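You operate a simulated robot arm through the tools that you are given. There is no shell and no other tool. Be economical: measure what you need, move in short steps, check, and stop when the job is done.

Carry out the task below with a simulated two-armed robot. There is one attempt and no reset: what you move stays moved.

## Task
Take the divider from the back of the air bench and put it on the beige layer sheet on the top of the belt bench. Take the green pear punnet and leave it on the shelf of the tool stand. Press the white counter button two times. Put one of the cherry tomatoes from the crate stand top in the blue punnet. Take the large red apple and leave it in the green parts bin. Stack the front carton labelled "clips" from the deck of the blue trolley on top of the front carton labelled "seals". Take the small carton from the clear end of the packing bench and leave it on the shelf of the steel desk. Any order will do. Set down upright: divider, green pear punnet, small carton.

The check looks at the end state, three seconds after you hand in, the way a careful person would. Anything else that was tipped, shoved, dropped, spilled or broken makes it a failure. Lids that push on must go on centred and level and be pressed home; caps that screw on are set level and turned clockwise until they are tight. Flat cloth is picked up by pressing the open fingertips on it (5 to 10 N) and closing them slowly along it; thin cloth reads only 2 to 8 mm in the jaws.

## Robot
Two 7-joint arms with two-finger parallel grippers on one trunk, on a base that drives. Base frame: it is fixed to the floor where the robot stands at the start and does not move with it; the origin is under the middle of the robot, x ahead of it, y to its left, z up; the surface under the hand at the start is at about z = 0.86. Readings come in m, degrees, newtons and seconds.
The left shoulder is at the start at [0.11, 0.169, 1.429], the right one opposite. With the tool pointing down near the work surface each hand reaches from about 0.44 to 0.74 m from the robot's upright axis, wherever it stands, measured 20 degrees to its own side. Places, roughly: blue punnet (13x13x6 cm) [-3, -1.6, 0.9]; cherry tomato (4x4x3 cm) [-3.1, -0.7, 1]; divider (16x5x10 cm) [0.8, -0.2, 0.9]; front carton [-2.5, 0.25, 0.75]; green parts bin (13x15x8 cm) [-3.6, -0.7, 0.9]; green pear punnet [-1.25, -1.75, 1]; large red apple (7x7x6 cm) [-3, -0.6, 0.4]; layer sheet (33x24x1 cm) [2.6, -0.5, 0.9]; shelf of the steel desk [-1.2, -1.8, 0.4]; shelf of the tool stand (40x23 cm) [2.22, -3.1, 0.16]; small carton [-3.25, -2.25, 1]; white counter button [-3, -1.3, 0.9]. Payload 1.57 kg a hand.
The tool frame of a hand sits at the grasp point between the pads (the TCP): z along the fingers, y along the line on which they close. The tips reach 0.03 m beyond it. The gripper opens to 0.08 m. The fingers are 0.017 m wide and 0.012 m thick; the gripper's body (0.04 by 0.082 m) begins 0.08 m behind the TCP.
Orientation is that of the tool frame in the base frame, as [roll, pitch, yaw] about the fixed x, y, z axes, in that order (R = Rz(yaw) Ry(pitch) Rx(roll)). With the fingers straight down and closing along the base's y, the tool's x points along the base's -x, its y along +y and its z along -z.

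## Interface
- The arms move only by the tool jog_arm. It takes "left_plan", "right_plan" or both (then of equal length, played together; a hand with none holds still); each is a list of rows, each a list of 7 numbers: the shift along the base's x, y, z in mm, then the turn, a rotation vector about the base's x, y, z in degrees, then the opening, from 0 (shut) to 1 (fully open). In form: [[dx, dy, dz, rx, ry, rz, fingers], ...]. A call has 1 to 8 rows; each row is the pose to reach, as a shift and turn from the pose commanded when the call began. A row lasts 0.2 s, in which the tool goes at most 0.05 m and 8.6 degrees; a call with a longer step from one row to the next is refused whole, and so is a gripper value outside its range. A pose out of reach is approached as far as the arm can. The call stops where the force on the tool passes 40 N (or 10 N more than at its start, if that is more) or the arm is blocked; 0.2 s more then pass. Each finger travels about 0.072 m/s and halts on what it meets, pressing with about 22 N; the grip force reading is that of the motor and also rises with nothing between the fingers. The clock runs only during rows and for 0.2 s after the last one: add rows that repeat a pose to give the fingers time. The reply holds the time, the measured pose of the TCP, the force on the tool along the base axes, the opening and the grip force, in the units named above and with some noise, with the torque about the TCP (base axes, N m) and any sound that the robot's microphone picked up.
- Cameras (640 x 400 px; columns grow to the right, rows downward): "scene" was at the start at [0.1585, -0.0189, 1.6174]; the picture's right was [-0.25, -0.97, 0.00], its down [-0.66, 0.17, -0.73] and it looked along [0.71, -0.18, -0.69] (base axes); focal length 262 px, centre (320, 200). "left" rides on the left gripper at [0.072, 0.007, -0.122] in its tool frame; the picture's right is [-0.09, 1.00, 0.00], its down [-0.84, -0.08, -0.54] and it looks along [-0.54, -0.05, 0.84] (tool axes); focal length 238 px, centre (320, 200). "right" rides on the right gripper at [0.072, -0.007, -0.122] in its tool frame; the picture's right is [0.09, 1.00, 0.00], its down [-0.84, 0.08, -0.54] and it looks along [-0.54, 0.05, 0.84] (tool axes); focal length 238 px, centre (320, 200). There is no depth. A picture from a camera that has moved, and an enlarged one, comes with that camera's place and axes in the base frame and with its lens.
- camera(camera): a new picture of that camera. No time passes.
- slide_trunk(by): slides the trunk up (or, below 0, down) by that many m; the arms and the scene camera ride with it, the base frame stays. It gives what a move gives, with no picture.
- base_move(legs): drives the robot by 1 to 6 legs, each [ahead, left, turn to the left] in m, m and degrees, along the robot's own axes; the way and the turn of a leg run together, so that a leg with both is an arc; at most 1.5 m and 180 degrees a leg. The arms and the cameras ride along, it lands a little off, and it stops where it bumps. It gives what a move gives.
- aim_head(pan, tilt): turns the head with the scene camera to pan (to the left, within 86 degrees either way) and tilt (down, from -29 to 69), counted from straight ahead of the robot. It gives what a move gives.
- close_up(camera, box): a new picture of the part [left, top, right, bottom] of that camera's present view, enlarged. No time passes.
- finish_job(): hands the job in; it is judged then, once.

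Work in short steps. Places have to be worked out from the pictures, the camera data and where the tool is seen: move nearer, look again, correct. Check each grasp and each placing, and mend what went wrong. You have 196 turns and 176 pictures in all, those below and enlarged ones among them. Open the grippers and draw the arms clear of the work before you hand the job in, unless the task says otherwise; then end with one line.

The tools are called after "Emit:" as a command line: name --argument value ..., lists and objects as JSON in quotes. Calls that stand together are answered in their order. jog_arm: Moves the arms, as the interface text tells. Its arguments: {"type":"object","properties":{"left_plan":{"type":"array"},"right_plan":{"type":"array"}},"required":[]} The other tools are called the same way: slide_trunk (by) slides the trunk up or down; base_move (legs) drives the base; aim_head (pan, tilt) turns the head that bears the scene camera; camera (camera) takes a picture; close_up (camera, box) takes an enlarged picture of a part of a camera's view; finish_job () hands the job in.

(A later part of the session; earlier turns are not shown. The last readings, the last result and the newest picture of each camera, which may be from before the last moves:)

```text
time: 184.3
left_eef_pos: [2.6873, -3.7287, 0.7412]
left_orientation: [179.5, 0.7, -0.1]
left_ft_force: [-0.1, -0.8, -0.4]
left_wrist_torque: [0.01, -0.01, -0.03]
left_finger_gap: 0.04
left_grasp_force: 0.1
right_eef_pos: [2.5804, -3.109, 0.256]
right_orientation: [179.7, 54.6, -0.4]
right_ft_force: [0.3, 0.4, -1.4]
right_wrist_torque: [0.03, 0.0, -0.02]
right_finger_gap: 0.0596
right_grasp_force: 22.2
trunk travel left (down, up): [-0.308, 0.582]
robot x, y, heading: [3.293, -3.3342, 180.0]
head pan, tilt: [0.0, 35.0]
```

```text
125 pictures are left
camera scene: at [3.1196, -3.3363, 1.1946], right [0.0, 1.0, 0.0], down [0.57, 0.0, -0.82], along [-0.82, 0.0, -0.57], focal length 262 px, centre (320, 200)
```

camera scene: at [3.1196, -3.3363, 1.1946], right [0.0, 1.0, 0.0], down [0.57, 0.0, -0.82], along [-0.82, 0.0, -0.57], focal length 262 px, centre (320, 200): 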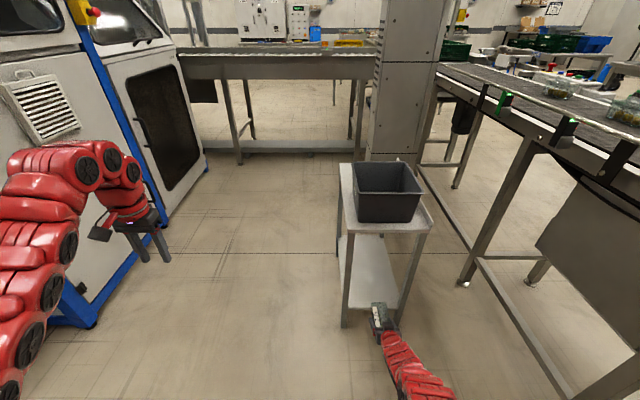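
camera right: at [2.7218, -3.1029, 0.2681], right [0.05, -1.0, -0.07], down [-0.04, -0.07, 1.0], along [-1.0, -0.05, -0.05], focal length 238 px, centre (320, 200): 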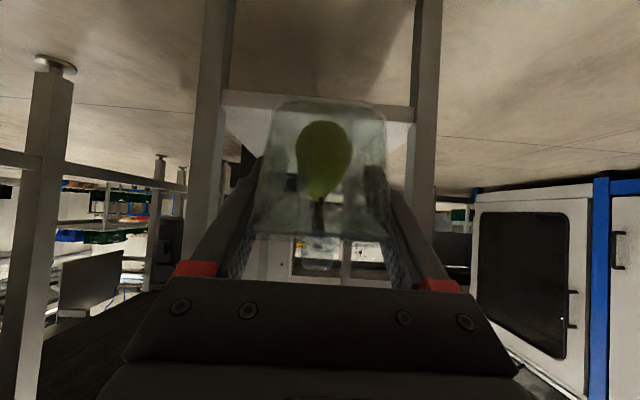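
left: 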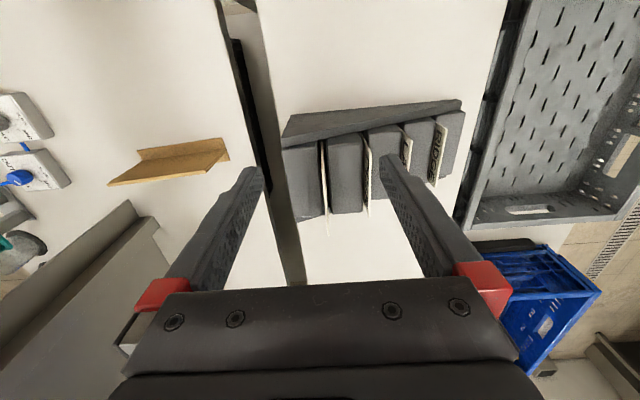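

The hand is centred between the legs. I drive in the remaining 0.25 m.

Emit:
base_move --legs '[[0.25, 0, 0]]'

Emit:
camera --camera "right"

```text
time: 186.2
left_eef_pos: [2.4294, -3.7297, 0.7416]
left_orientation: [179.5, 0.5, 0.0]
left_ft_force: [0.3, -1.0, -0.2]
left_wrist_torque: [0.0, -0.04, -0.05]
left_finger_gap: 0.04
left_grasp_force: 0.1
right_eef_pos: [2.3222, -3.1085, 0.2567]
right_orientation: [179.7, 54.6, -0.3]
right_ft_force: [0.5, -0.2, 0.3]
right_wrist_torque: [-0.02, -0.01, 0.01]
right_finger_gap: 0.0596
right_grasp_force: 22.1
trunk travel left (down, up): [-0.308, 0.582]
robot x, y, heading: [3.0323, -3.3346, 180.2]
head pan, tilt: [0.0, 35.0]
```

```text
124 pictures are left
camera right: at [2.4643, -3.103, 0.268], right [0.05, -1.0, -0.07], down [-0.04, -0.07, 1.0], along [-1.0, -0.05, -0.05], focal length 238 px, centre (320, 200)
```

right: 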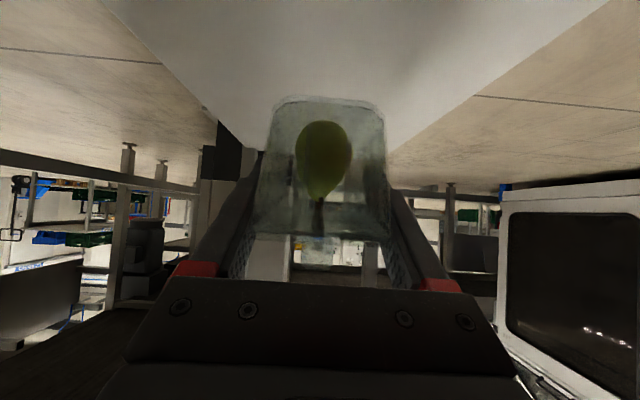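

Over the shelf. I lower by trunk to just above it, then finely.

Emit:
slide_trunk --by -0.056

Emit:
slide_trunk --by -0.006

```text
time: 187.1
left_eef_pos: [2.43, -3.7293, 0.6861]
left_orientation: [179.5, 0.7, 0.0]
left_ft_force: [-0.1, 0.7, -0.2]
left_wrist_torque: [-0.02, 0.02, 0.0]
left_finger_gap: 0.04
left_grasp_force: 0.1
right_eef_pos: [2.3224, -3.1075, 0.2012]
right_orientation: [179.7, 54.8, -0.3]
right_ft_force: [0.3, 0.2, -1.2]
right_wrist_torque: [0.05, 0.02, 0.01]
right_finger_gap: 0.0596
right_grasp_force: 22.1
trunk travel left (down, up): [-0.252, 0.638]
robot x, y, heading: [3.031, -3.3381, 180.0]
head pan, tilt: [0.0, 35.0]
```

```text
time: 187.7
left_eef_pos: [2.4289, -3.7278, 0.679]
left_orientation: [179.6, 0.7, 0.0]
left_ft_force: [-0.1, 0.5, 0.3]
left_wrist_torque: [-0.02, -0.01, 0.02]
left_finger_gap: 0.0398
left_grasp_force: 0.1
right_eef_pos: [2.3218, -3.1091, 0.197]
right_orientation: [179.7, 54.8, -0.3]
right_ft_force: [-2.2, -0.2, 8.1]
right_wrist_torque: [0.0, -0.34, 0.0]
right_finger_gap: 0.0596
right_grasp_force: 21.9
trunk travel left (down, up): [-0.246, 0.644]
robot x, y, heading: [3.0312, -3.3367, 179.7]
head pan, tilt: [0.0, 35.0]
```

Contact (8 N). I open and back straight out.

Emit:
jog_arm --right_plan '[[0, 0, 0, 0, 0, 0, 0.6], [0, 0, 0, 0, 0, 0, 0.8], [0, 0, 0, 0, 0, 0, 1], [0, 0, 0, 0, 0, 0, 1]]'

Emit:
base_move --legs '[[-0.3, 0, 0]]'

Emit:
camera --camera "right"

```text
time: 188.7
left_eef_pos: [2.4306, -3.7287, 0.679]
left_orientation: [179.4, 0.6, 0.1]
left_ft_force: [0.0, -1.0, 0.0]
left_wrist_torque: [0.0, 0.03, -0.02]
left_finger_gap: 0.0397
left_grasp_force: 0.1
right_eef_pos: [2.3227, -3.1077, 0.1948]
right_orientation: [179.6, 54.6, -0.3]
right_ft_force: [0.6, -0.7, 0.6]
right_wrist_torque: [0.0, -0.02, 0.02]
right_finger_gap: 0.0803
right_grasp_force: 0.1
trunk travel left (down, up): [-0.246, 0.644]
robot x, y, heading: [3.0316, -3.3377, 179.9]
head pan, tilt: [0.0, 35.0]
```

```text
time: 190.7
left_eef_pos: [2.7253, -3.7271, 0.6797]
left_orientation: [179.5, 0.6, -0.3]
left_ft_force: [0.4, -0.8, -0.4]
left_wrist_torque: [-0.01, 0.02, 0.03]
left_finger_gap: 0.0398
left_grasp_force: 0.0
right_eef_pos: [2.6206, -3.1045, 0.1952]
right_orientation: [179.7, 54.7, -0.7]
right_ft_force: [-0.5, -0.1, 0.4]
right_wrist_torque: [-0.02, 0.0, -0.03]
right_finger_gap: 0.0802
right_grasp_force: 0.0
trunk travel left (down, up): [-0.246, 0.644]
robot x, y, heading: [3.3286, -3.3378, 179.6]
head pan, tilt: [0.0, 35.0]
```

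```text
123 pictures are left
camera right: at [2.7621, -3.1009, 0.2067], right [0.05, -1.0, -0.07], down [-0.04, -0.07, 1.0], along [-1.0, -0.04, -0.05], focal length 238 px, centre (320, 200)
```

right: 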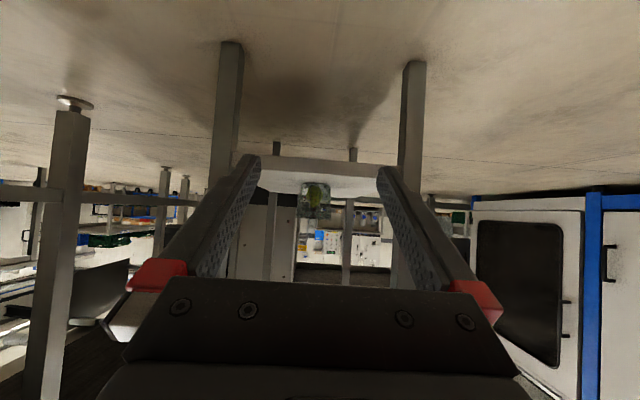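

The punnet stands on the shelf. I raise the trunk, bring the right hand back upright, and back away.

Emit:
slide_trunk --by 0.4

Emit:
jog_arm --right_plan '[[0, 0, 38, 0, -6.9, 0, 1], [0, 0, 76, 0, -13.8, 0, 1], [0, 0, 114, 0, -20.6, 0, 1], [0, 0, 152, 0, -27.5, 0, 1], [0, 0, 190, 0, -34.4, 0, 1], [0, 0, 228, 0, -41.2, 0, 1], [0, 0, 266, 0, -48, 0, 1], [0, 0, 300, 0, -54.7, 0, 1]]'

Emit:
slide_trunk --by 0.24

```text
time: 194.6
left_eef_pos: [2.7237, -3.7258, 1.0801]
left_orientation: [179.5, 0.7, -0.3]
left_ft_force: [0.4, -0.2, -0.4]
left_wrist_torque: [0.0, 0.01, 0.0]
left_finger_gap: 0.0401
left_grasp_force: 0.0
right_eef_pos: [2.6204, -3.1045, 0.5949]
right_orientation: [179.7, 54.7, -0.6]
right_ft_force: [0.4, 0.8, -0.1]
right_wrist_torque: [0.03, -0.04, -0.02]
right_finger_gap: 0.0797
right_grasp_force: 0.0
trunk travel left (down, up): [-0.646, 0.244]
robot x, y, heading: [3.3313, -3.3376, 179.7]
head pan, tilt: [0.0, 35.0]
```

```text
time: 196.3
left_eef_pos: [2.7235, -3.7266, 1.08]
left_orientation: [179.4, 0.6, -0.3]
left_ft_force: [-0.4, -0.1, 0.1]
left_wrist_torque: [0.01, -0.01, 0.01]
left_finger_gap: 0.0399
left_grasp_force: 0.0
right_eef_pos: [2.6195, -3.1046, 0.8965]
right_orientation: [-179.8, 0.0, -0.5]
right_ft_force: [-0.5, 0.4, -0.3]
right_wrist_torque: [0.01, 0.01, -0.01]
right_finger_gap: 0.0802
right_grasp_force: 0.1
right hand out of reach, approached as far as the arm can: row 4
trunk travel left (down, up): [-0.646, 0.244]
robot x, y, heading: [3.3324, -3.3409, 179.4]
head pan, tilt: [0.0, 35.0]
```

```text
time: 198.8
left_eef_pos: [2.7234, -3.7267, 1.3203]
left_orientation: [179.6, 0.6, -0.3]
left_ft_force: [0.6, 0.1, -0.2]
left_wrist_torque: [0.01, 0.01, -0.03]
left_finger_gap: 0.0399
left_grasp_force: 0.2
right_eef_pos: [2.6188, -3.1065, 1.1349]
right_orientation: [-179.8, 0.0, -0.5]
right_ft_force: [-0.5, 0.1, -0.1]
right_wrist_torque: [-0.02, -0.03, 0.0]
right_finger_gap: 0.0799
right_grasp_force: 0.1
trunk travel left (down, up): [-0.886, 0.004]
robot x, y, heading: [3.3298, -3.3367, 179.8]
head pan, tilt: [0.0, 35.0]
```

Now the drive back: out, north to the aisle, and west.

Emit:
base_move --legs '[[-0.6, 0, 0], [0, -1.5, 0], [0, -0.6, 0], [1.5, 0, 0], [1.5, 0, 0], [1.5, 0, 0]]'

Emit:
aim_head --pan 0 --tilt 20

Emit:
camera --camera "scene"

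```text
time: 232.7
left_eef_pos: [-1.0976, -1.8982, 1.3185]
left_orientation: [179.5, 0.4, 3.8]
left_ft_force: [-0.1, -0.6, 0.0]
left_wrist_torque: [0.0, -0.01, 0.01]
left_finger_gap: 0.04
left_grasp_force: 0.1
right_eef_pos: [-1.2469, -1.2859, 1.1334]
right_orientation: [-179.7, 0.0, 3.9]
right_ft_force: [-0.1, 0.0, -0.8]
right_wrist_torque: [0.01, -0.01, 0.02]
right_finger_gap: 0.08
right_grasp_force: 0.1
trunk travel left (down, up): [-0.886, 0.004]
robot x, y, heading: [-0.5167, -1.4611, -176.2]
head pan, tilt: [0.0, 35.0]
stopped in leg 6: the robot was blocked; the commanded pose is now the measured one
```

```text
time: 233.4
left_eef_pos: [-1.0948, -1.8977, 1.319]
left_orientation: [179.5, 0.6, 4.1]
left_ft_force: [1.1, 0.2, -1.1]
left_wrist_torque: [-0.01, 0.02, -0.01]
left_finger_gap: 0.0398
left_grasp_force: 0.0
right_eef_pos: [-1.2449, -1.2856, 1.1355]
right_orientation: [-179.9, 0.1, 3.9]
right_ft_force: [-0.2, 0.1, 0.1]
right_wrist_torque: [0.02, 0.0, 0.01]
right_finger_gap: 0.0798
right_grasp_force: 0.0
trunk travel left (down, up): [-0.886, 0.004]
robot x, y, heading: [-0.5171, -1.4663, -176.0]
head pan, tilt: [0.0, 20.0]
```

```text
122 pictures are left
camera scene: at [-0.6951, -1.4748, 1.7964], right [-0.07, 1.0, 0.0], down [0.34, 0.02, -0.94], along [-0.94, -0.06, -0.34], focal length 262 px, centre (320, 200)
```

scene: 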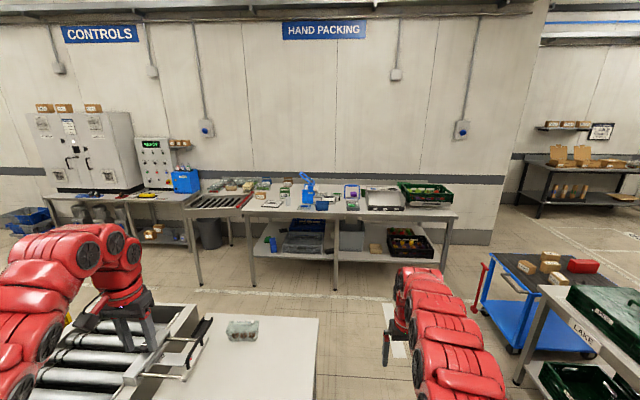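

I bumped the desk's corner slightly due to drift (heading off 4°). I back off, sidestep north, and check the desk items.

Emit:
base_move --legs '[[0.0, -0.36, -4]]'

Emit:
aim_head --pan 25 --tilt 40

Emit:
camera --camera "scene"

```text
time: 235.7
left_eef_pos: [-1.1358, -1.5003, 1.3209]
left_orientation: [179.5, 0.6, -0.1]
left_ft_force: [-0.7, 0.5, 0.4]
left_wrist_torque: [0.03, 0.02, 0.02]
left_finger_gap: 0.0397
left_grasp_force: 0.1
right_eef_pos: [-1.2417, -0.8815, 1.1366]
right_orientation: [-179.6, 0.2, -0.2]
right_ft_force: [-1.1, 0.8, 0.1]
right_wrist_torque: [0.04, -0.01, 0.0]
right_finger_gap: 0.0799
right_grasp_force: 0.0
trunk travel left (down, up): [-0.886, 0.004]
robot x, y, heading: [-0.5335, -1.1136, 179.7]
head pan, tilt: [0.0, 20.0]
```

```text
time: 236.6
left_eef_pos: [-1.1352, -1.4992, 1.3206]
left_orientation: [179.3, 0.7, -0.2]
left_ft_force: [-0.5, 0.3, -0.3]
left_wrist_torque: [0.02, -0.02, 0.0]
left_finger_gap: 0.0398
left_grasp_force: 0.0
right_eef_pos: [-1.2416, -0.8786, 1.1362]
right_orientation: [-179.8, 0.0, -0.3]
right_ft_force: [0.7, -0.6, -0.7]
right_wrist_torque: [-0.01, 0.02, -0.01]
right_finger_gap: 0.0798
right_grasp_force: 0.1
trunk travel left (down, up): [-0.886, 0.004]
robot x, y, heading: [-0.5308, -1.1111, 179.6]
head pan, tilt: [25.0, 40.0]
```

```text
121 pictures are left
camera scene: at [-0.6907, -1.1432, 1.7652], right [-0.42, 0.91, 0.0], down [0.58, 0.27, -0.77], along [-0.7, -0.32, -0.64], focal length 262 px, centre (320, 200)
```

scene: 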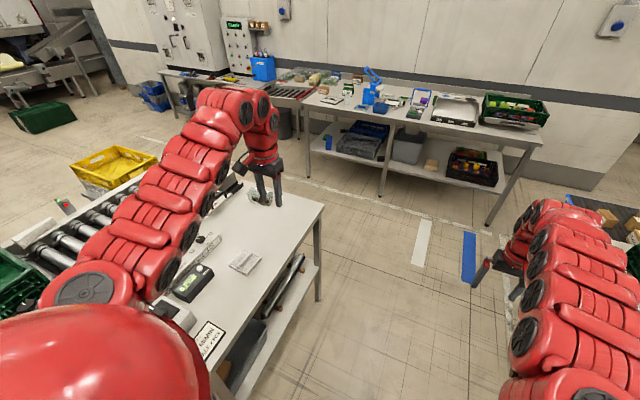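

Desk things stand as before. I drive west 1.3 m along y≈-1.1 and survey the packing bench.

Emit:
base_move --legs '[[1.4, 0, 0]]'

Emit:
aim_head --pan 0 --tilt 30

Emit:
camera --camera "scene"

Emit:
aim_head --pan -50 --tilt 30

Emit:
camera --camera "scene"

```text
time: 243.6
left_eef_pos: [-2.5397, -1.4828, 1.3205]
left_orientation: [179.5, 0.6, -0.6]
left_ft_force: [0.5, 0.6, -0.2]
left_wrist_torque: [0.03, 0.03, -0.01]
left_finger_gap: 0.04
left_grasp_force: 0.1
right_eef_pos: [-2.641, -0.8612, 1.1353]
right_orientation: [-179.9, 0.0, -0.7]
right_ft_force: [0.3, -0.2, 0.8]
right_wrist_torque: [-0.01, 0.01, 0.0]
right_finger_gap: 0.08
right_grasp_force: 0.1
trunk travel left (down, up): [-0.886, 0.004]
robot x, y, heading: [-1.9311, -1.0984, 179.2]
head pan, tilt: [25.0, 40.0]
```

```text
time: 244.5
left_eef_pos: [-2.5391, -1.4823, 1.3195]
left_orientation: [179.4, 0.6, -0.7]
left_ft_force: [-0.2, -0.2, 0.1]
left_wrist_torque: [-0.01, 0.0, -0.02]
left_finger_gap: 0.0402
left_grasp_force: 0.1
right_eef_pos: [-2.641, -0.8605, 1.1364]
right_orientation: [-179.9, 0.0, -0.7]
right_ft_force: [0.6, -0.3, -1.0]
right_wrist_torque: [0.0, 0.01, -0.02]
right_finger_gap: 0.0799
right_grasp_force: 0.0
trunk travel left (down, up): [-0.886, 0.004]
robot x, y, heading: [-1.9321, -1.1016, 179.4]
head pan, tilt: [0.0, 30.0]
```

```text
120 pictures are left
camera scene: at [-2.1055, -1.095, 1.7804], right [0.01, 1.0, 0.0], down [0.5, -0.01, -0.87], along [-0.87, 0.01, -0.5], focal length 262 px, centre (320, 200)
```

scene: 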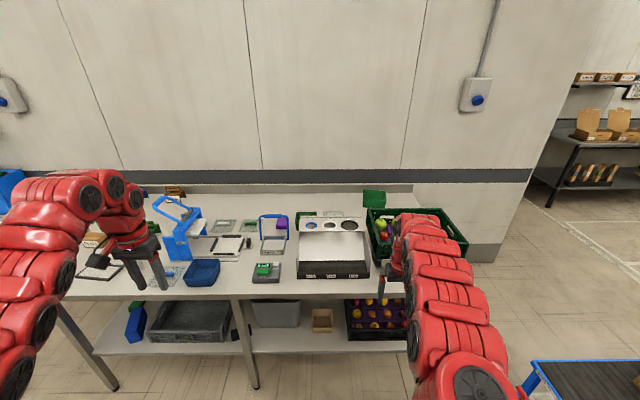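

```text
time: 245.7
left_eef_pos: [-2.5402, -1.4839, 1.3207]
left_orientation: [179.6, 0.6, -0.7]
left_ft_force: [0.5, 0.3, -0.3]
left_wrist_torque: [0.0, -0.01, 0.02]
left_finger_gap: 0.0401
left_grasp_force: 0.2
right_eef_pos: [-2.6409, -0.8609, 1.1363]
right_orientation: [-179.8, 0.1, -0.6]
right_ft_force: [-0.3, 0.1, -0.4]
right_wrist_torque: [-0.02, -0.01, -0.01]
right_finger_gap: 0.0803
right_grasp_force: 0.0
trunk travel left (down, up): [-0.886, 0.004]
robot x, y, heading: [-1.9317, -1.0999, 179.3]
head pan, tilt: [-50.0, 30.0]
```

```text
119 pictures are left
camera scene: at [-2.0723, -1.0261, 1.7805], right [0.77, 0.63, 0.0], down [0.32, -0.39, -0.87], along [-0.55, 0.67, -0.5], focal length 262 px, centre (320, 200)
```

scene: 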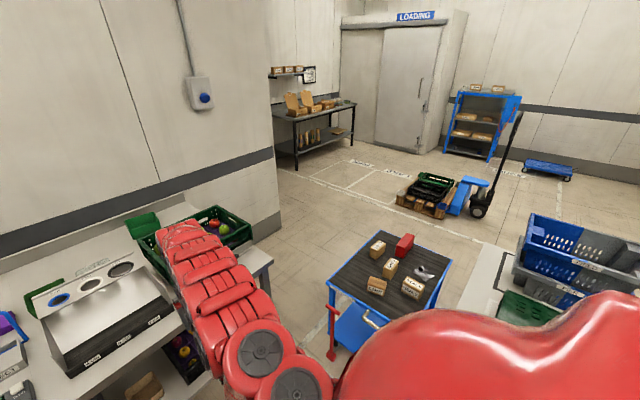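

The trolley, crate and bench are visible. I enlarge the bench area and the trolley.

Emit:
close_up --camera "scene" --box '[310, 220, 460, 340]'

Emit:
aim_head --pan 0 --tilt 30

Emit:
close_up --camera "scene" --box '[150, 180, 310, 300]'

Emit:
close_up --camera "scene" --box '[290, 180, 470, 345]'

```text
3.33 times, centred on (385, 280) of scene
camera zoom: at [-2.0723, -1.0261, 1.7805], right [0.77, 0.63, 0.0], down [0.32, -0.39, -0.87], along [-0.55, 0.67, -0.5], focal length 875 px, centre (103, -67)
```

zoom: 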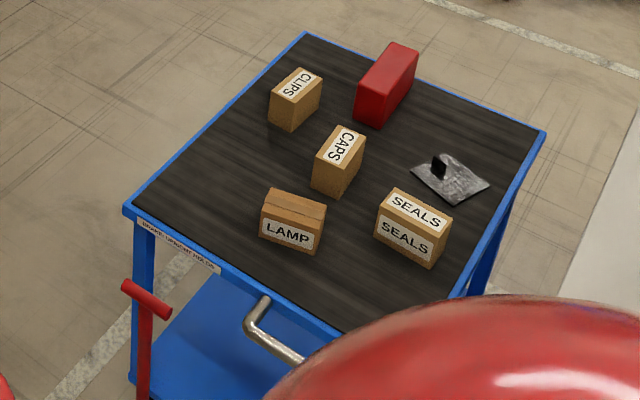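

```text
time: 246.9
left_eef_pos: [-2.5398, -1.4823, 1.3199]
left_orientation: [179.5, 0.5, -0.7]
left_ft_force: [-1.6, 0.1, 0.1]
left_wrist_torque: [-0.02, 0.0, 0.02]
left_finger_gap: 0.0402
left_grasp_force: 0.1
right_eef_pos: [-2.6407, -0.8617, 1.136]
right_orientation: [-179.7, 0.1, -0.8]
right_ft_force: [0.2, -0.8, -0.3]
right_wrist_torque: [0.02, -0.03, -0.03]
right_finger_gap: 0.0802
right_grasp_force: 0.0
trunk travel left (down, up): [-0.886, 0.004]
robot x, y, heading: [-1.932, -1.0971, 179.0]
head pan, tilt: [0.0, 30.0]
```

```text
3.33 times, centred on (230, 240) of scene
camera zoom: at [-2.1054, -1.0948, 1.7805], right [0.01, 1.0, 0.0], down [0.5, -0.01, -0.87], along [-0.87, 0.01, -0.5], focal length 875 px, centre (620, 67)
```

zoom: 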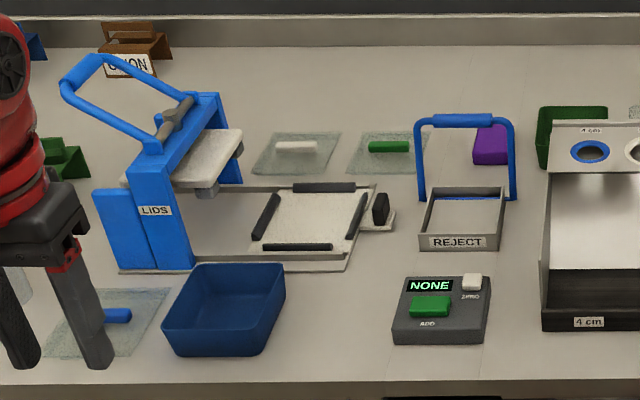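

```text
2.42 times, centred on (380, 262) of scene
camera zoom: at [-2.1054, -1.0948, 1.7805], right [0.01, 1.0, 0.0], down [0.5, -0.01, -0.87], along [-0.87, 0.01, -0.5], focal length 636 px, centre (174, 48)
```

zoom: 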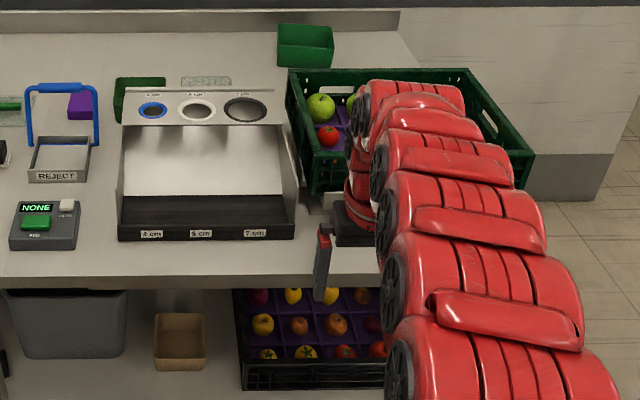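

The white ZERO-type button is on the counter box at about (-3.03,-1.29,0.90). I drive closer and shut the left fingers for pressing.

Emit:
base_move --legs '[[0.47, 0, 0.8]]'

Emit:
jog_arm --left_plan '[[0, 45, -20, 0, 0, 0, 0], [0, 90, -60, 0, 0, 0, 0], [0, 135, -100, 0, 0, 0, 0], [0, 180, -130, 0, 0, 0, 0], [0, 180, -130, 0, 0, 0, 0]]'

Emit:
camera --camera "left"

Emit:
camera --camera "scene"

```text
time: 249.7
left_eef_pos: [-3.0028, -1.4982, 1.3216]
left_orientation: [179.5, 0.6, 0.8]
left_ft_force: [-0.2, 0.3, -0.4]
left_wrist_torque: [0.02, -0.02, 0.0]
left_finger_gap: 0.04
left_grasp_force: 0.0
right_eef_pos: [-3.1205, -0.8795, 1.1367]
right_orientation: [-179.8, 0.1, 0.7]
right_ft_force: [-0.7, -0.3, 0.0]
right_wrist_torque: [0.02, 0.02, -0.02]
right_finger_gap: 0.0798
right_grasp_force: 0.1
trunk travel left (down, up): [-0.886, 0.004]
robot x, y, heading: [-2.4091, -1.0998, -179.2]
head pan, tilt: [0.0, 30.0]
```

```text
refused: row 2 steps farther than a row can; nothing moved
```

```text
115 pictures are left
camera left: at [-2.9302, -1.5027, 1.442], right [-0.08, -1.0, 0.01], down [-0.83, 0.07, 0.55], along [-0.55, 0.03, -0.83], focal length 238 px, centre (320, 200)
```

left: 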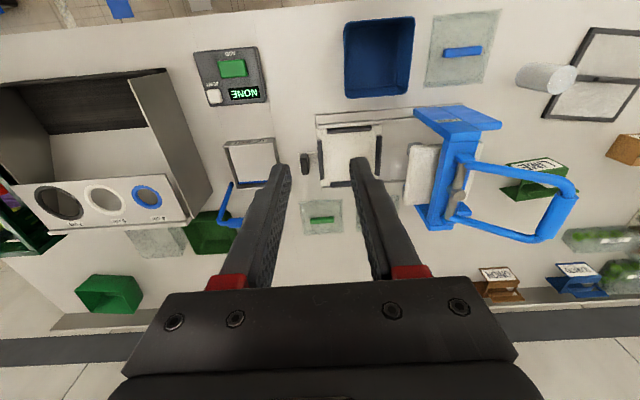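

```text
114 pictures are left
camera scene: at [-2.5782, -1.0992, 1.7807], right [-0.01, 1.0, 0.0], down [0.5, 0.01, -0.87], along [-0.87, -0.01, -0.5], focal length 262 px, centre (320, 200)
```

scene: 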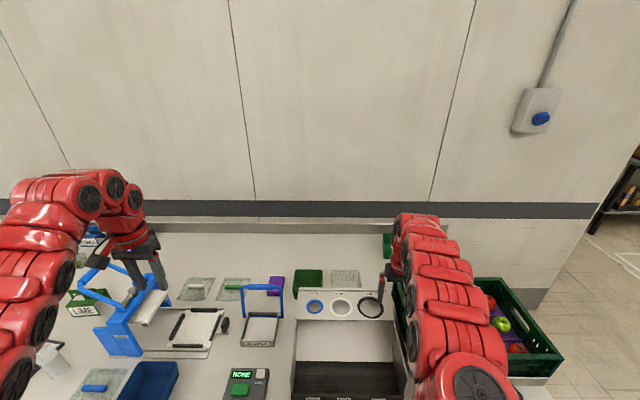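

I refine: button ≈(-3.01…-3.03, -1.27…-1.29). I move the closed left hand above it and look.

Emit:
jog_arm --left_plan '[[-2, 36, -20, 0, 0, 0, 0], [-4, 72, -40, 0, 0, 0, 0], [-6, 108, -60, 0, 0, 0, 0], [-8, 144, -85, 0, 0, 0, 0], [-10, 180, -110, 0, 0, 0, 0], [-12, 216, -140, 0, 0, 0, 0], [-12, 216, -160, 0, 0, 0, 0], [-12, 216, -160, 0, 0, 0, 0]]'

Emit:
camera --camera "left"

```text
time: 251.5
left_eef_pos: [-3.0332, -1.375, 1.2687]
left_orientation: [179.4, 0.7, 0.8]
left_ft_force: [0.0, 0.5, -0.2]
left_wrist_torque: [0.02, 0.01, 0.0]
left_finger_gap: 0.0
left_grasp_force: 21.7
left hand out of reach, approached as far as the arm can: row 2, 3, 4, 5, 6, 7, 8
right_eef_pos: [-3.1224, -0.88, 1.1356]
right_orientation: [-179.8, 0.0, 0.7]
right_ft_force: [0.0, -0.2, -0.1]
right_wrist_torque: [-0.03, 0.01, -0.01]
right_finger_gap: 0.0798
right_grasp_force: 0.1
trunk travel left (down, up): [-0.886, 0.004]
robot x, y, heading: [-2.4045, -1.0979, -179.3]
head pan, tilt: [0.0, 30.0]
```

```text
113 pictures are left
camera left: at [-2.96, -1.3797, 1.3897], right [-0.08, -1.0, 0.01], down [-0.83, 0.07, 0.55], along [-0.55, 0.03, -0.84], focal length 238 px, centre (320, 200)
```

left: 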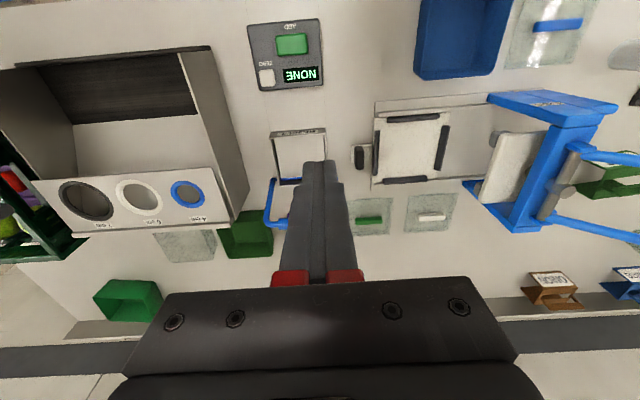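

The arm is too folded at this height; I go lower first, then across.

Emit:
jog_arm --left_plan '[[0, 0, -40, 0, 0, 0, 0], [0, 10, -80, 0, 0, 0, 0], [5, 30, -120, 0, 0, 0, 0], [10, 55, -140, 0, 0, 0, 0], [14, 80, -150, 0, 0, 0, 0], [16, 95, -150, 0, 0, 0, 0], [16, 95, -150, 0, 0, 0, 0]]'

Emit:
camera --camera "left"

```text
time: 253.1
left_eef_pos: [-3.0284, -1.2802, 1.1091]
left_orientation: [179.6, 0.6, 0.8]
left_ft_force: [0.2, -0.1, 0.3]
left_wrist_torque: [0.0, -0.01, 0.01]
left_finger_gap: 0.0
left_grasp_force: 21.4
left hand out of reach, approached as far as the arm can: row 1, 2, 3, 4, 5, 6, 7
right_eef_pos: [-3.1213, -0.8803, 1.1362]
right_orientation: [-179.8, 0.0, 0.7]
right_ft_force: [0.1, 0.0, 0.2]
right_wrist_torque: [0.01, -0.03, -0.02]
right_finger_gap: 0.0802
right_grasp_force: 0.0
trunk travel left (down, up): [-0.886, 0.004]
robot x, y, heading: [-2.4061, -1.0972, -179.5]
head pan, tilt: [0.0, 30.0]
```

```text
112 pictures are left
camera left: at [-2.9551, -1.2846, 1.2306], right [-0.08, -1.0, 0.01], down [-0.83, 0.07, 0.55], along [-0.55, 0.03, -0.84], focal length 238 px, centre (320, 200)
```

left: 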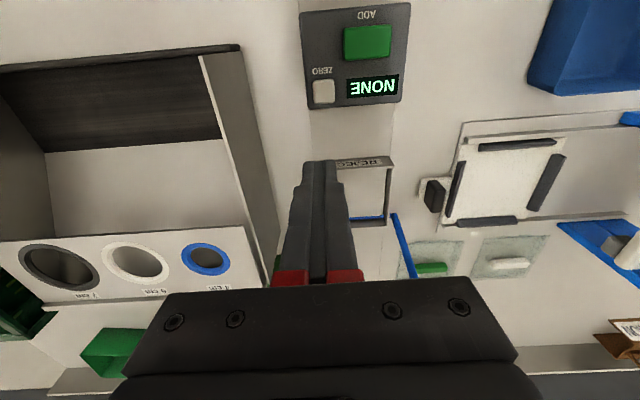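

Button ≈(-3.007,-1.288). I shift over it and descend to just above.

Emit:
jog_arm --left_plan '[[10, -4, -20, 0, 0, 0, 0], [21, -8, -60, 0, 0, 0, 0], [21, -8, -100, 0, 0, 0, 0], [21, -8, -140, 0, 0, 0, 0], [21, -8, -150, 0, 0, 0, 0], [21, -8, -150, 0, 0, 0, 0]]'

Emit:
camera --camera "left"

```text
time: 254.5
left_eef_pos: [-3.0065, -1.289, 0.9579]
left_orientation: [179.5, 0.6, 0.8]
left_ft_force: [-0.1, 0.6, -0.2]
left_wrist_torque: [-0.01, -0.01, 0.01]
left_finger_gap: 0.0
left_grasp_force: 21.6
right_eef_pos: [-3.1204, -0.8805, 1.1361]
right_orientation: [-179.8, 0.1, 0.7]
right_ft_force: [-0.3, 0.8, -0.1]
right_wrist_torque: [0.01, -0.01, 0.0]
right_finger_gap: 0.0802
right_grasp_force: 0.1
trunk travel left (down, up): [-0.886, 0.004]
robot x, y, heading: [-2.4084, -1.0994, -179.4]
head pan, tilt: [0.0, 30.0]
```

```text
111 pictures are left
camera left: at [-2.9336, -1.2946, 1.081], right [-0.08, -1.0, 0.01], down [-0.83, 0.07, 0.55], along [-0.55, 0.04, -0.84], focal length 238 px, centre (320, 200)
```

left: 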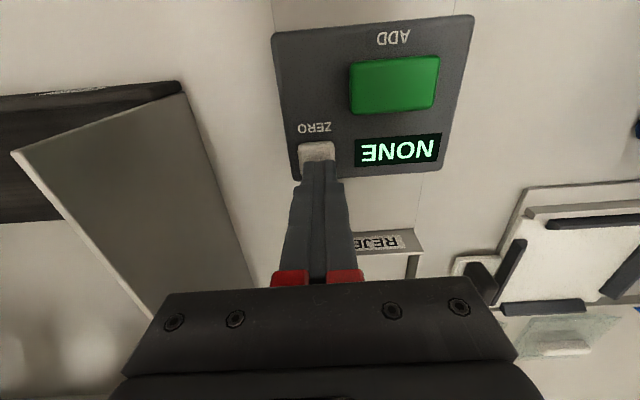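

The fingertip's axis meets the white button's centre. I press slowly, watching the force.

Emit:
jog_arm --left_plan '[[0, 0, -12, 0, 0, 0, 0], [0, 0, -18, 0, 0, 0, 0], [0, 0, -22, 0, 0, 0, 0], [0, 0, -25, 0, 0, 0, 0]]'

Emit:
camera --camera "left"

```text
time: 255.3
left_eef_pos: [-3.0061, -1.2907, 0.9481]
left_orientation: [179.2, 2.0, 1.0]
left_ft_force: [-2.5, -0.9, 25.1]
left_wrist_torque: [-0.03, -0.12, 0.15]
left_finger_gap: 0.0001
left_grasp_force: 20.8
right_eef_pos: [-3.1141, -0.8773, 1.1415]
right_orientation: [-179.9, 0.7, 0.8]
right_ft_force: [0.9, -0.7, -0.3]
right_wrist_torque: [-0.04, 0.1, 0.02]
right_finger_gap: 0.08
right_grasp_force: 0.1
trunk travel left (down, up): [-0.886, 0.004]
robot x, y, heading: [-2.4064, -1.097, -179.4]
head pan, tilt: [0.0, 30.0]
heard: click
stopped in row 3 (left hand): the force on the tool passed its limit at 49 N (the readings are from after the stop); the commanded pose is now the measured one
```

```text
110 pictures are left
camera left: at [-2.9301, -1.294, 1.0673], right [-0.07, -1.0, 0.02], down [-0.82, 0.07, 0.57], along [-0.57, 0.03, -0.82], focal length 238 px, centre (320, 200)
```

left: 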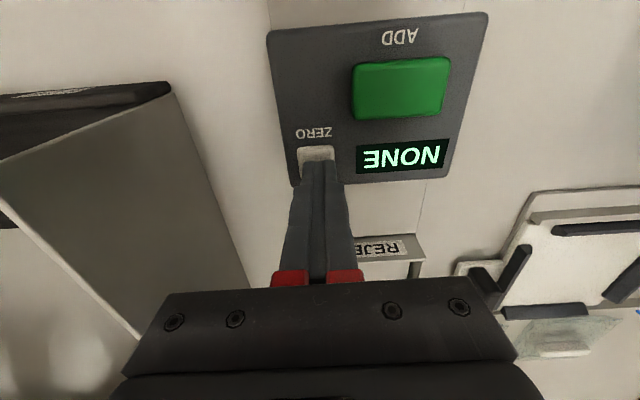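

One click heard at TCP z≈0.948. I lift off fully, then press once more gently.

Emit:
jog_arm --left_plan '[[0, 0, 10, 0, -1.5, 0, 0], [0, 0, 20, 0, -1.5, 0, 0], [0, 0, 20, 0, -1.5, 0, 0], [0, 0, 20, 0, -1.5, 0, 0]]'

Emit:
jog_arm --left_plan '[[0, 0, -8, 0, 0, 0, 0], [0, 0, -14, 0, 0, 0, 0], [0, 0, -17, 0, 0, 0, 0], [0, 0, -19, 0, 0, 0, 0], [0, 0, -21, 0, 0, 0, 0]]'

```text
time: 256.3
left_eef_pos: [-3.0093, -1.2905, 0.9605]
left_orientation: [179.3, -0.3, 0.8]
left_ft_force: [-0.6, 0.2, 0.2]
left_wrist_torque: [0.0, -0.01, -0.01]
left_finger_gap: 0.0
left_grasp_force: 20.8
right_eef_pos: [-3.1212, -0.8801, 1.136]
right_orientation: [-179.9, 0.1, 0.6]
right_ft_force: [-0.4, -0.3, 0.4]
right_wrist_torque: [0.0, 0.0, 0.02]
right_finger_gap: 0.08
right_grasp_force: 0.0
trunk travel left (down, up): [-0.886, 0.004]
robot x, y, heading: [-2.4052, -1.0994, -179.2]
head pan, tilt: [0.0, 30.0]
```

```text
time: 257.5
left_eef_pos: [-3.0093, -1.2911, 0.9451]
left_orientation: [179.2, 0.1, 1.1]
left_ft_force: [-7.1, -2.7, 39.5]
left_wrist_torque: [-0.05, 0.2, 0.06]
left_finger_gap: 0.0
left_grasp_force: 21.9
right_eef_pos: [-3.1176, -0.8776, 1.1377]
right_orientation: [-179.8, 0.2, 0.7]
right_ft_force: [0.7, 0.6, 0.0]
right_wrist_torque: [0.0, 0.02, 0.01]
right_finger_gap: 0.0797
right_grasp_force: 0.1
trunk travel left (down, up): [-0.886, 0.004]
robot x, y, heading: [-2.4074, -1.1014, -179.1]
head pan, tilt: [0.0, 30.0]
heard: click
```

Second click. I lift the left hand clear, and look into the crate with the right camera.

Emit:
jog_arm --left_plan '[[0, 0, 30, 0, 0, 0, 0], [0, 0, 70, 0, 0, 0, 0], [0, 0, 110, 0, 0, 0, 0], [0, 0, 150, 0, 0, 0, 0], [0, -40, 180, 0, 0, 0, 0.3], [0, -85, 190, 0, 0, 0, 0.3]]'

Emit:
camera --camera "right"

Emit:
close_up --camera "left" --box '[160, 0, 480, 200]'

```text
time: 258.9
left_eef_pos: [-3.0219, -1.3794, 1.1162]
left_orientation: [179.5, -0.4, 0.8]
left_ft_force: [-0.2, 0.2, 0.6]
left_wrist_torque: [0.0, -0.02, 0.01]
left_finger_gap: 0.0238
left_grasp_force: 0.0
left hand out of reach, approached as far as the arm can: row 5, 6
right_eef_pos: [-3.1202, -0.8813, 1.136]
right_orientation: [-179.7, 0.1, 0.8]
right_ft_force: [0.0, 0.3, 0.6]
right_wrist_torque: [0.05, 0.0, 0.01]
right_finger_gap: 0.0803
right_grasp_force: 0.2
trunk travel left (down, up): [-0.886, 0.004]
robot x, y, heading: [-2.4045, -1.0976, -179.4]
head pan, tilt: [0.0, 30.0]
```

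```text
109 pictures are left
camera right: at [-3.0489, -0.8758, 1.2581], right [0.11, -0.99, -0.01], down [-0.83, -0.09, 0.54], along [-0.54, -0.05, -0.84], focal length 238 px, centre (320, 200)
```

right: 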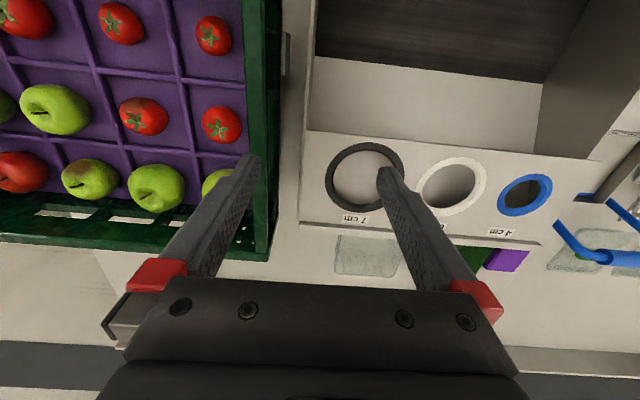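

```text
2.00 times, centred on (320, 100) of left
camera zoom: at [-2.9507, -1.384, 1.2393], right [-0.08, -1.0, 0.01], down [-0.84, 0.07, 0.54], along [-0.53, 0.03, -0.84], focal length 477 px, centre (320, 400)
```

zoom: 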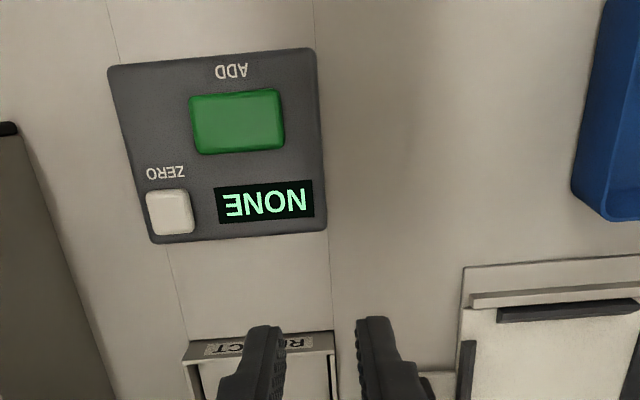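

Small tomatoes sit in the column nearest the grader, y≈-0.763. I sidestep north 0.13 m so the right hand comes above the column, and look.

Emit:
base_move --legs '[[0, -0.13, 0]]'

Emit:
jog_arm --right_plan '[[20, 0, 0, 0, 0, 0, 1], [40, 0, 0, 0, 0, 0, 1], [40, 0, 0, 0, 0, 0, 1]]'

Emit:
camera --camera "right"

Emit:
aim_head --pan -25 --tilt 50

Emit:
camera --camera "scene"

```text
time: 260.2
left_eef_pos: [-3.0234, -1.2503, 1.1159]
left_orientation: [179.4, -0.3, 1.0]
left_ft_force: [0.1, 0.2, -0.4]
left_wrist_torque: [0.03, -0.02, 0.0]
left_finger_gap: 0.024
left_grasp_force: 0.1
right_eef_pos: [-3.124, -0.7543, 1.1362]
right_orientation: [-179.6, 0.1, 0.8]
right_ft_force: [0.1, -0.4, 0.4]
right_wrist_torque: [0.01, -0.03, -0.01]
right_finger_gap: 0.08
right_grasp_force: 0.0
trunk travel left (down, up): [-0.886, 0.004]
robot x, y, heading: [-2.4064, -0.9713, -179.3]
head pan, tilt: [0.0, 30.0]
```

```text
time: 261.0
left_eef_pos: [-3.0238, -1.2472, 1.117]
left_orientation: [179.2, -0.4, 0.9]
left_ft_force: [0.2, 0.7, -0.3]
left_wrist_torque: [-0.03, 0.01, 0.0]
left_finger_gap: 0.024
left_grasp_force: 0.1
right_eef_pos: [-3.0838, -0.7483, 1.1346]
right_orientation: [-179.9, 0.2, 0.8]
right_ft_force: [-0.6, -0.7, 0.2]
right_wrist_torque: [-0.04, -0.04, 0.0]
right_finger_gap: 0.0802
right_grasp_force: 0.1
trunk travel left (down, up): [-0.886, 0.004]
robot x, y, heading: [-2.4078, -0.9694, -179.0]
head pan, tilt: [0.0, 30.0]
```

```text
107 pictures are left
camera right: at [-3.0116, -0.7427, 1.2567], right [0.11, -0.99, 0.0], down [-0.83, -0.09, 0.54], along [-0.54, -0.06, -0.84], focal length 238 px, centre (320, 200)
```

right: 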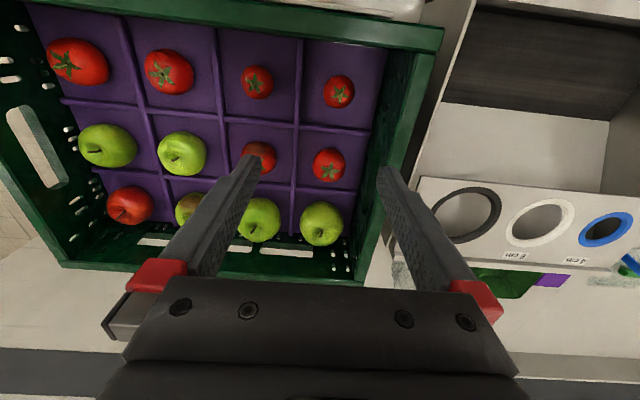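

```text
time: 261.9
left_eef_pos: [-3.0231, -1.2503, 1.1167]
left_orientation: [179.4, -0.4, 0.9]
left_ft_force: [-0.5, 0.8, -0.8]
left_wrist_torque: [-0.02, 0.04, -0.01]
left_finger_gap: 0.024
left_grasp_force: 0.0
right_eef_pos: [-3.0826, -0.7528, 1.1369]
right_orientation: [-179.8, 0.1, 0.7]
right_ft_force: [0.6, 0.4, 0.5]
right_wrist_torque: [0.0, 0.0, 0.0]
right_finger_gap: 0.08
right_grasp_force: 0.0
trunk travel left (down, up): [-0.886, 0.004]
robot x, y, heading: [-2.4095, -0.9716, -179.4]
head pan, tilt: [-25.0, 50.0]
```

```text
106 pictures are left
camera scene: at [-2.5612, -0.9391, 1.7511], right [0.41, 0.91, 0.0], down [0.7, -0.31, -0.64], along [-0.59, 0.26, -0.77], focal length 262 px, centre (320, 200)
```

scene: 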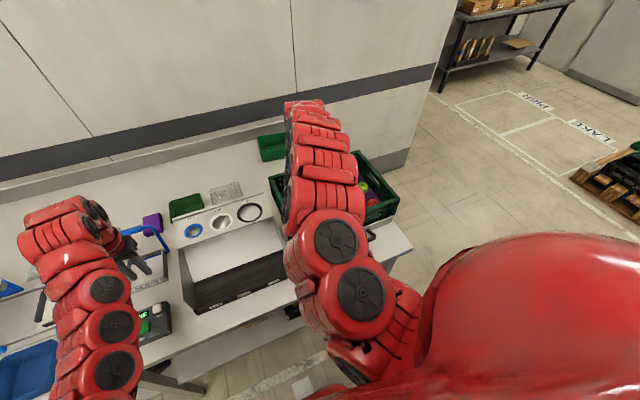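

The target cherry tomato (front, nearest the grader) triangulates to (-3.052,-0.767,~0.97), ≈36 mm wide. I move above it with fingers ~55 mm open and descend part way.

Emit:
jog_arm --right_plan '[[15, -8, -20, 0, 0, 0, 0.75], [30, -16, -50, 0, 0, 0, 0.7], [30, -16, -80, 0, 0, 0, 0.7], [30, -16, -105, 0, 0, 0, 0.7], [30, -16, -105, 0, 0, 0, 0.7]]'

Emit:
camera --camera "right"

```text
time: 263.1
left_eef_pos: [-3.0226, -1.25, 1.1171]
left_orientation: [179.3, -0.4, 1.0]
left_ft_force: [-0.1, 0.1, -0.5]
left_wrist_torque: [-0.03, -0.02, -0.01]
left_finger_gap: 0.0241
left_grasp_force: 0.1
right_eef_pos: [-3.054, -0.7691, 1.0321]
right_orientation: [-179.9, 0.1, 0.8]
right_ft_force: [0.2, -1.5, 0.3]
right_wrist_torque: [0.02, 0.02, -0.01]
right_finger_gap: 0.056
right_grasp_force: 0.0
trunk travel left (down, up): [-0.886, 0.004]
robot x, y, heading: [-2.4067, -0.9703, -179.3]
head pan, tilt: [-25.0, 50.0]
```

```text
105 pictures are left
camera right: at [-2.9818, -0.763, 1.1536], right [0.11, -0.99, 0.0], down [-0.83, -0.09, 0.54], along [-0.54, -0.05, -0.84], focal length 238 px, centre (320, 200)
```

right: 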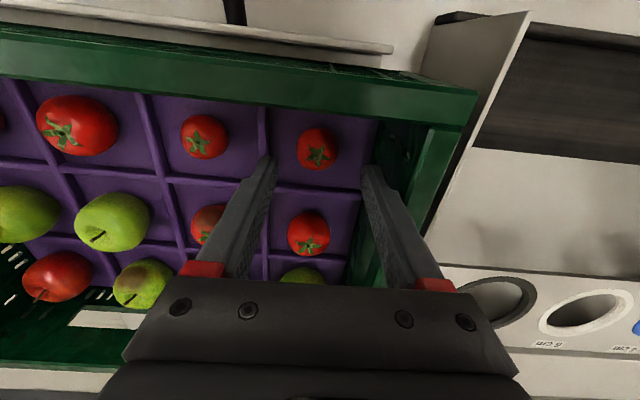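

Tomato exactly on the tool axis. I descend until the tips are beside it.

Emit:
jog_arm --right_plan '[[0, 0, -20, 0, 0, 0, 0.7], [0, 0, -35, 0, 0, 0, 0.7], [0, 0, -44, 0, 0, 0, 0.7], [0, 0, -50, 0, 0, 0, 0.7], [0, 0, -50, 0, 0, 0, 0.7]]'

Emit:
camera --camera "right"

```text
time: 264.2
left_eef_pos: [-3.0222, -1.2498, 1.1179]
left_orientation: [179.4, -0.4, 1.0]
left_ft_force: [-0.6, 0.2, 0.3]
left_wrist_torque: [0.02, 0.01, 0.03]
left_finger_gap: 0.0239
left_grasp_force: 0.1
right_eef_pos: [-3.0531, -0.7676, 0.9817]
right_orientation: [-179.9, 0.2, 0.8]
right_ft_force: [0.8, 0.2, 12.0]
right_wrist_torque: [-0.43, 0.07, 0.02]
right_finger_gap: 0.0561
right_grasp_force: 0.1
trunk travel left (down, up): [-0.886, 0.004]
robot x, y, heading: [-2.4084, -0.967, -179.3]
head pan, tilt: [-25.0, 50.0]
```

```text
104 pictures are left
camera right: at [-2.9802, -0.7626, 1.1039], right [0.11, -0.99, 0.0], down [-0.83, -0.09, 0.54], along [-0.54, -0.05, -0.84], focal length 238 px, centre (320, 200)
```

right: 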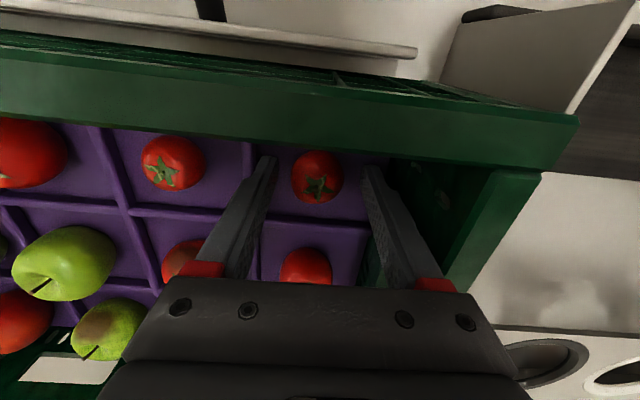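

Light contact with the tray ridge; I rise 4 mm and close on the tomato.

Emit:
jog_arm --right_plan '[[0, 0, 4, 0, 0, 0, 0.7], [0, 0, 4, 0, 0, 0, 0.5], [0, 0, 4, 0, 0, 0, 0.3], [0, 0, 4, 0, 0, 0, 0.25], [0, 0, 4, 0, 0, 0, 0.25]]'

Emit:
jog_arm --right_plan '[[0, 0, 25, 0, 0, 0, 0.25], [0, 0, 60, 0, 0, 0, 0.25], [0, 0, 100, 0, 0, 0, 0.25], [0, 0, 140, 0, 0, 0, 0.25]]'

Emit:
camera --camera "right"

```text
time: 265.4
left_eef_pos: [-3.0225, -1.2521, 1.1175]
left_orientation: [179.3, -0.3, 0.9]
left_ft_force: [-0.2, -1.0, 0.2]
left_wrist_torque: [0.03, 0.02, 0.02]
left_finger_gap: 0.024
left_grasp_force: 0.2
right_eef_pos: [-3.0532, -0.7687, 0.9857]
right_orientation: [-179.8, 0.0, 0.9]
right_ft_force: [-0.7, -0.5, 0.4]
right_wrist_torque: [0.01, -0.02, 0.0]
right_finger_gap: 0.0321
right_grasp_force: 21.7
trunk travel left (down, up): [-0.886, 0.004]
robot x, y, heading: [-2.4058, -0.9704, -179.1]
head pan, tilt: [-25.0, 50.0]
```

```text
time: 266.4
left_eef_pos: [-3.0227, -1.2498, 1.1169]
left_orientation: [179.3, -0.3, 0.9]
left_ft_force: [-0.5, 0.3, -0.8]
left_wrist_torque: [0.0, 0.01, -0.04]
left_finger_gap: 0.0241
left_grasp_force: 0.0
right_eef_pos: [-3.0537, -0.7686, 1.1265]
right_orientation: [-179.8, 0.2, 0.7]
right_ft_force: [-0.8, 0.5, 1.0]
right_wrist_torque: [0.0, 0.02, 0.03]
right_finger_gap: 0.0322
right_grasp_force: 22.2
trunk travel left (down, up): [-0.886, 0.004]
robot x, y, heading: [-2.4102, -0.9697, -179.1]
head pan, tilt: [-25.0, 50.0]
```

```text
103 pictures are left
camera right: at [-2.9805, -0.7624, 1.2476], right [0.1, -0.99, 0.0], down [-0.83, -0.09, 0.54], along [-0.54, -0.05, -0.84], focal length 238 px, centre (320, 200)
```

right: 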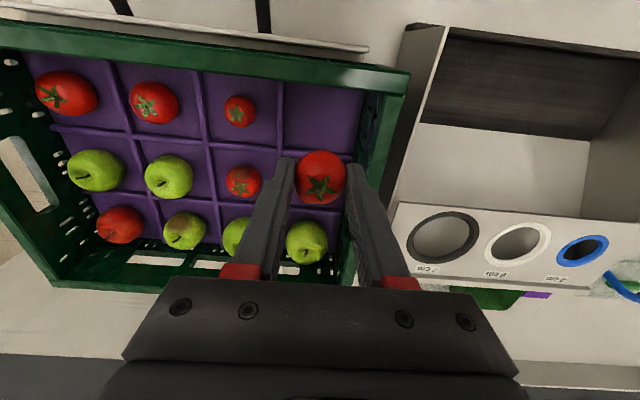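

Tomato held. Because the LIDS press is tall (~1.2 m) I back off 0.3 m, sidestep south to the blue punnet, and look.

Emit:
base_move --legs '[[-0.3, 0, 0], [0, 0.85, -0.8]]'

Emit:
aim_head --pan 0 --tilt 40

Emit:
camera --camera "scene"

Emit:
camera --camera "right"

```text
time: 272.6
left_eef_pos: [-2.7229, -2.0765, 1.1165]
left_orientation: [179.4, -0.4, 0.0]
left_ft_force: [-0.1, -0.3, 0.3]
left_wrist_torque: [-0.02, -0.04, 0.01]
left_finger_gap: 0.0237
left_grasp_force: 0.1
right_eef_pos: [-2.7454, -1.5956, 1.1247]
right_orientation: [-179.8, 0.1, -0.2]
right_ft_force: [0.5, 0.2, -0.5]
right_wrist_torque: [0.0, -0.02, 0.02]
right_finger_gap: 0.0321
right_grasp_force: 22.6
trunk travel left (down, up): [-0.886, 0.004]
robot x, y, heading: [-2.1044, -1.8094, 180.0]
head pan, tilt: [-25.0, 50.0]
```

```text
time: 273.5
left_eef_pos: [-2.7231, -2.0786, 1.1157]
left_orientation: [179.2, -0.4, -0.1]
left_ft_force: [0.0, 0.2, -0.1]
left_wrist_torque: [0.01, -0.01, -0.02]
left_finger_gap: 0.0239
left_grasp_force: 0.0
right_eef_pos: [-2.7459, -1.5968, 1.1248]
right_orientation: [-179.8, 0.1, -0.1]
right_ft_force: [0.3, 0.0, -0.5]
right_wrist_torque: [-0.01, -0.01, 0.05]
right_finger_gap: 0.0321
right_grasp_force: 21.5
trunk travel left (down, up): [-0.886, 0.004]
robot x, y, heading: [-2.1057, -1.8089, 180.0]
head pan, tilt: [0.0, 40.0]
```

```text
102 pictures are left
camera scene: at [-2.2711, -1.8055, 1.7651], right [0.0, 1.0, 0.0], down [0.64, 0.0, -0.77], along [-0.77, 0.0, -0.64], focal length 262 px, centre (320, 200)
```

scene: 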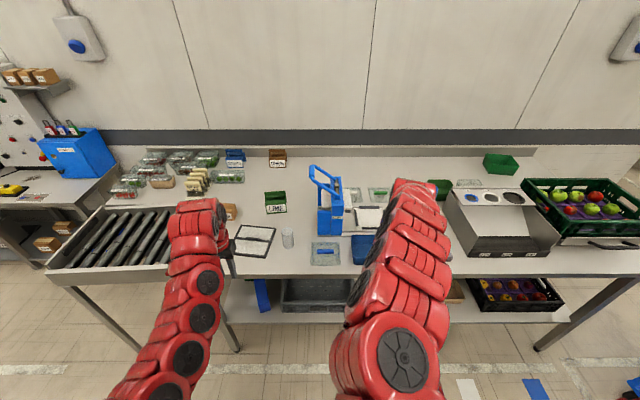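

```text
101 pictures are left
camera right: at [-2.6735, -1.5917, 1.2467], right [0.09, -1.0, 0.0], down [-0.84, -0.08, 0.54], along [-0.54, -0.05, -0.84], focal length 238 px, centre (320, 200)
```

right: 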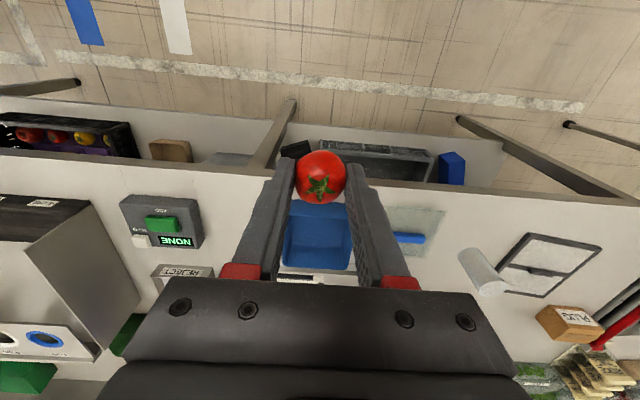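

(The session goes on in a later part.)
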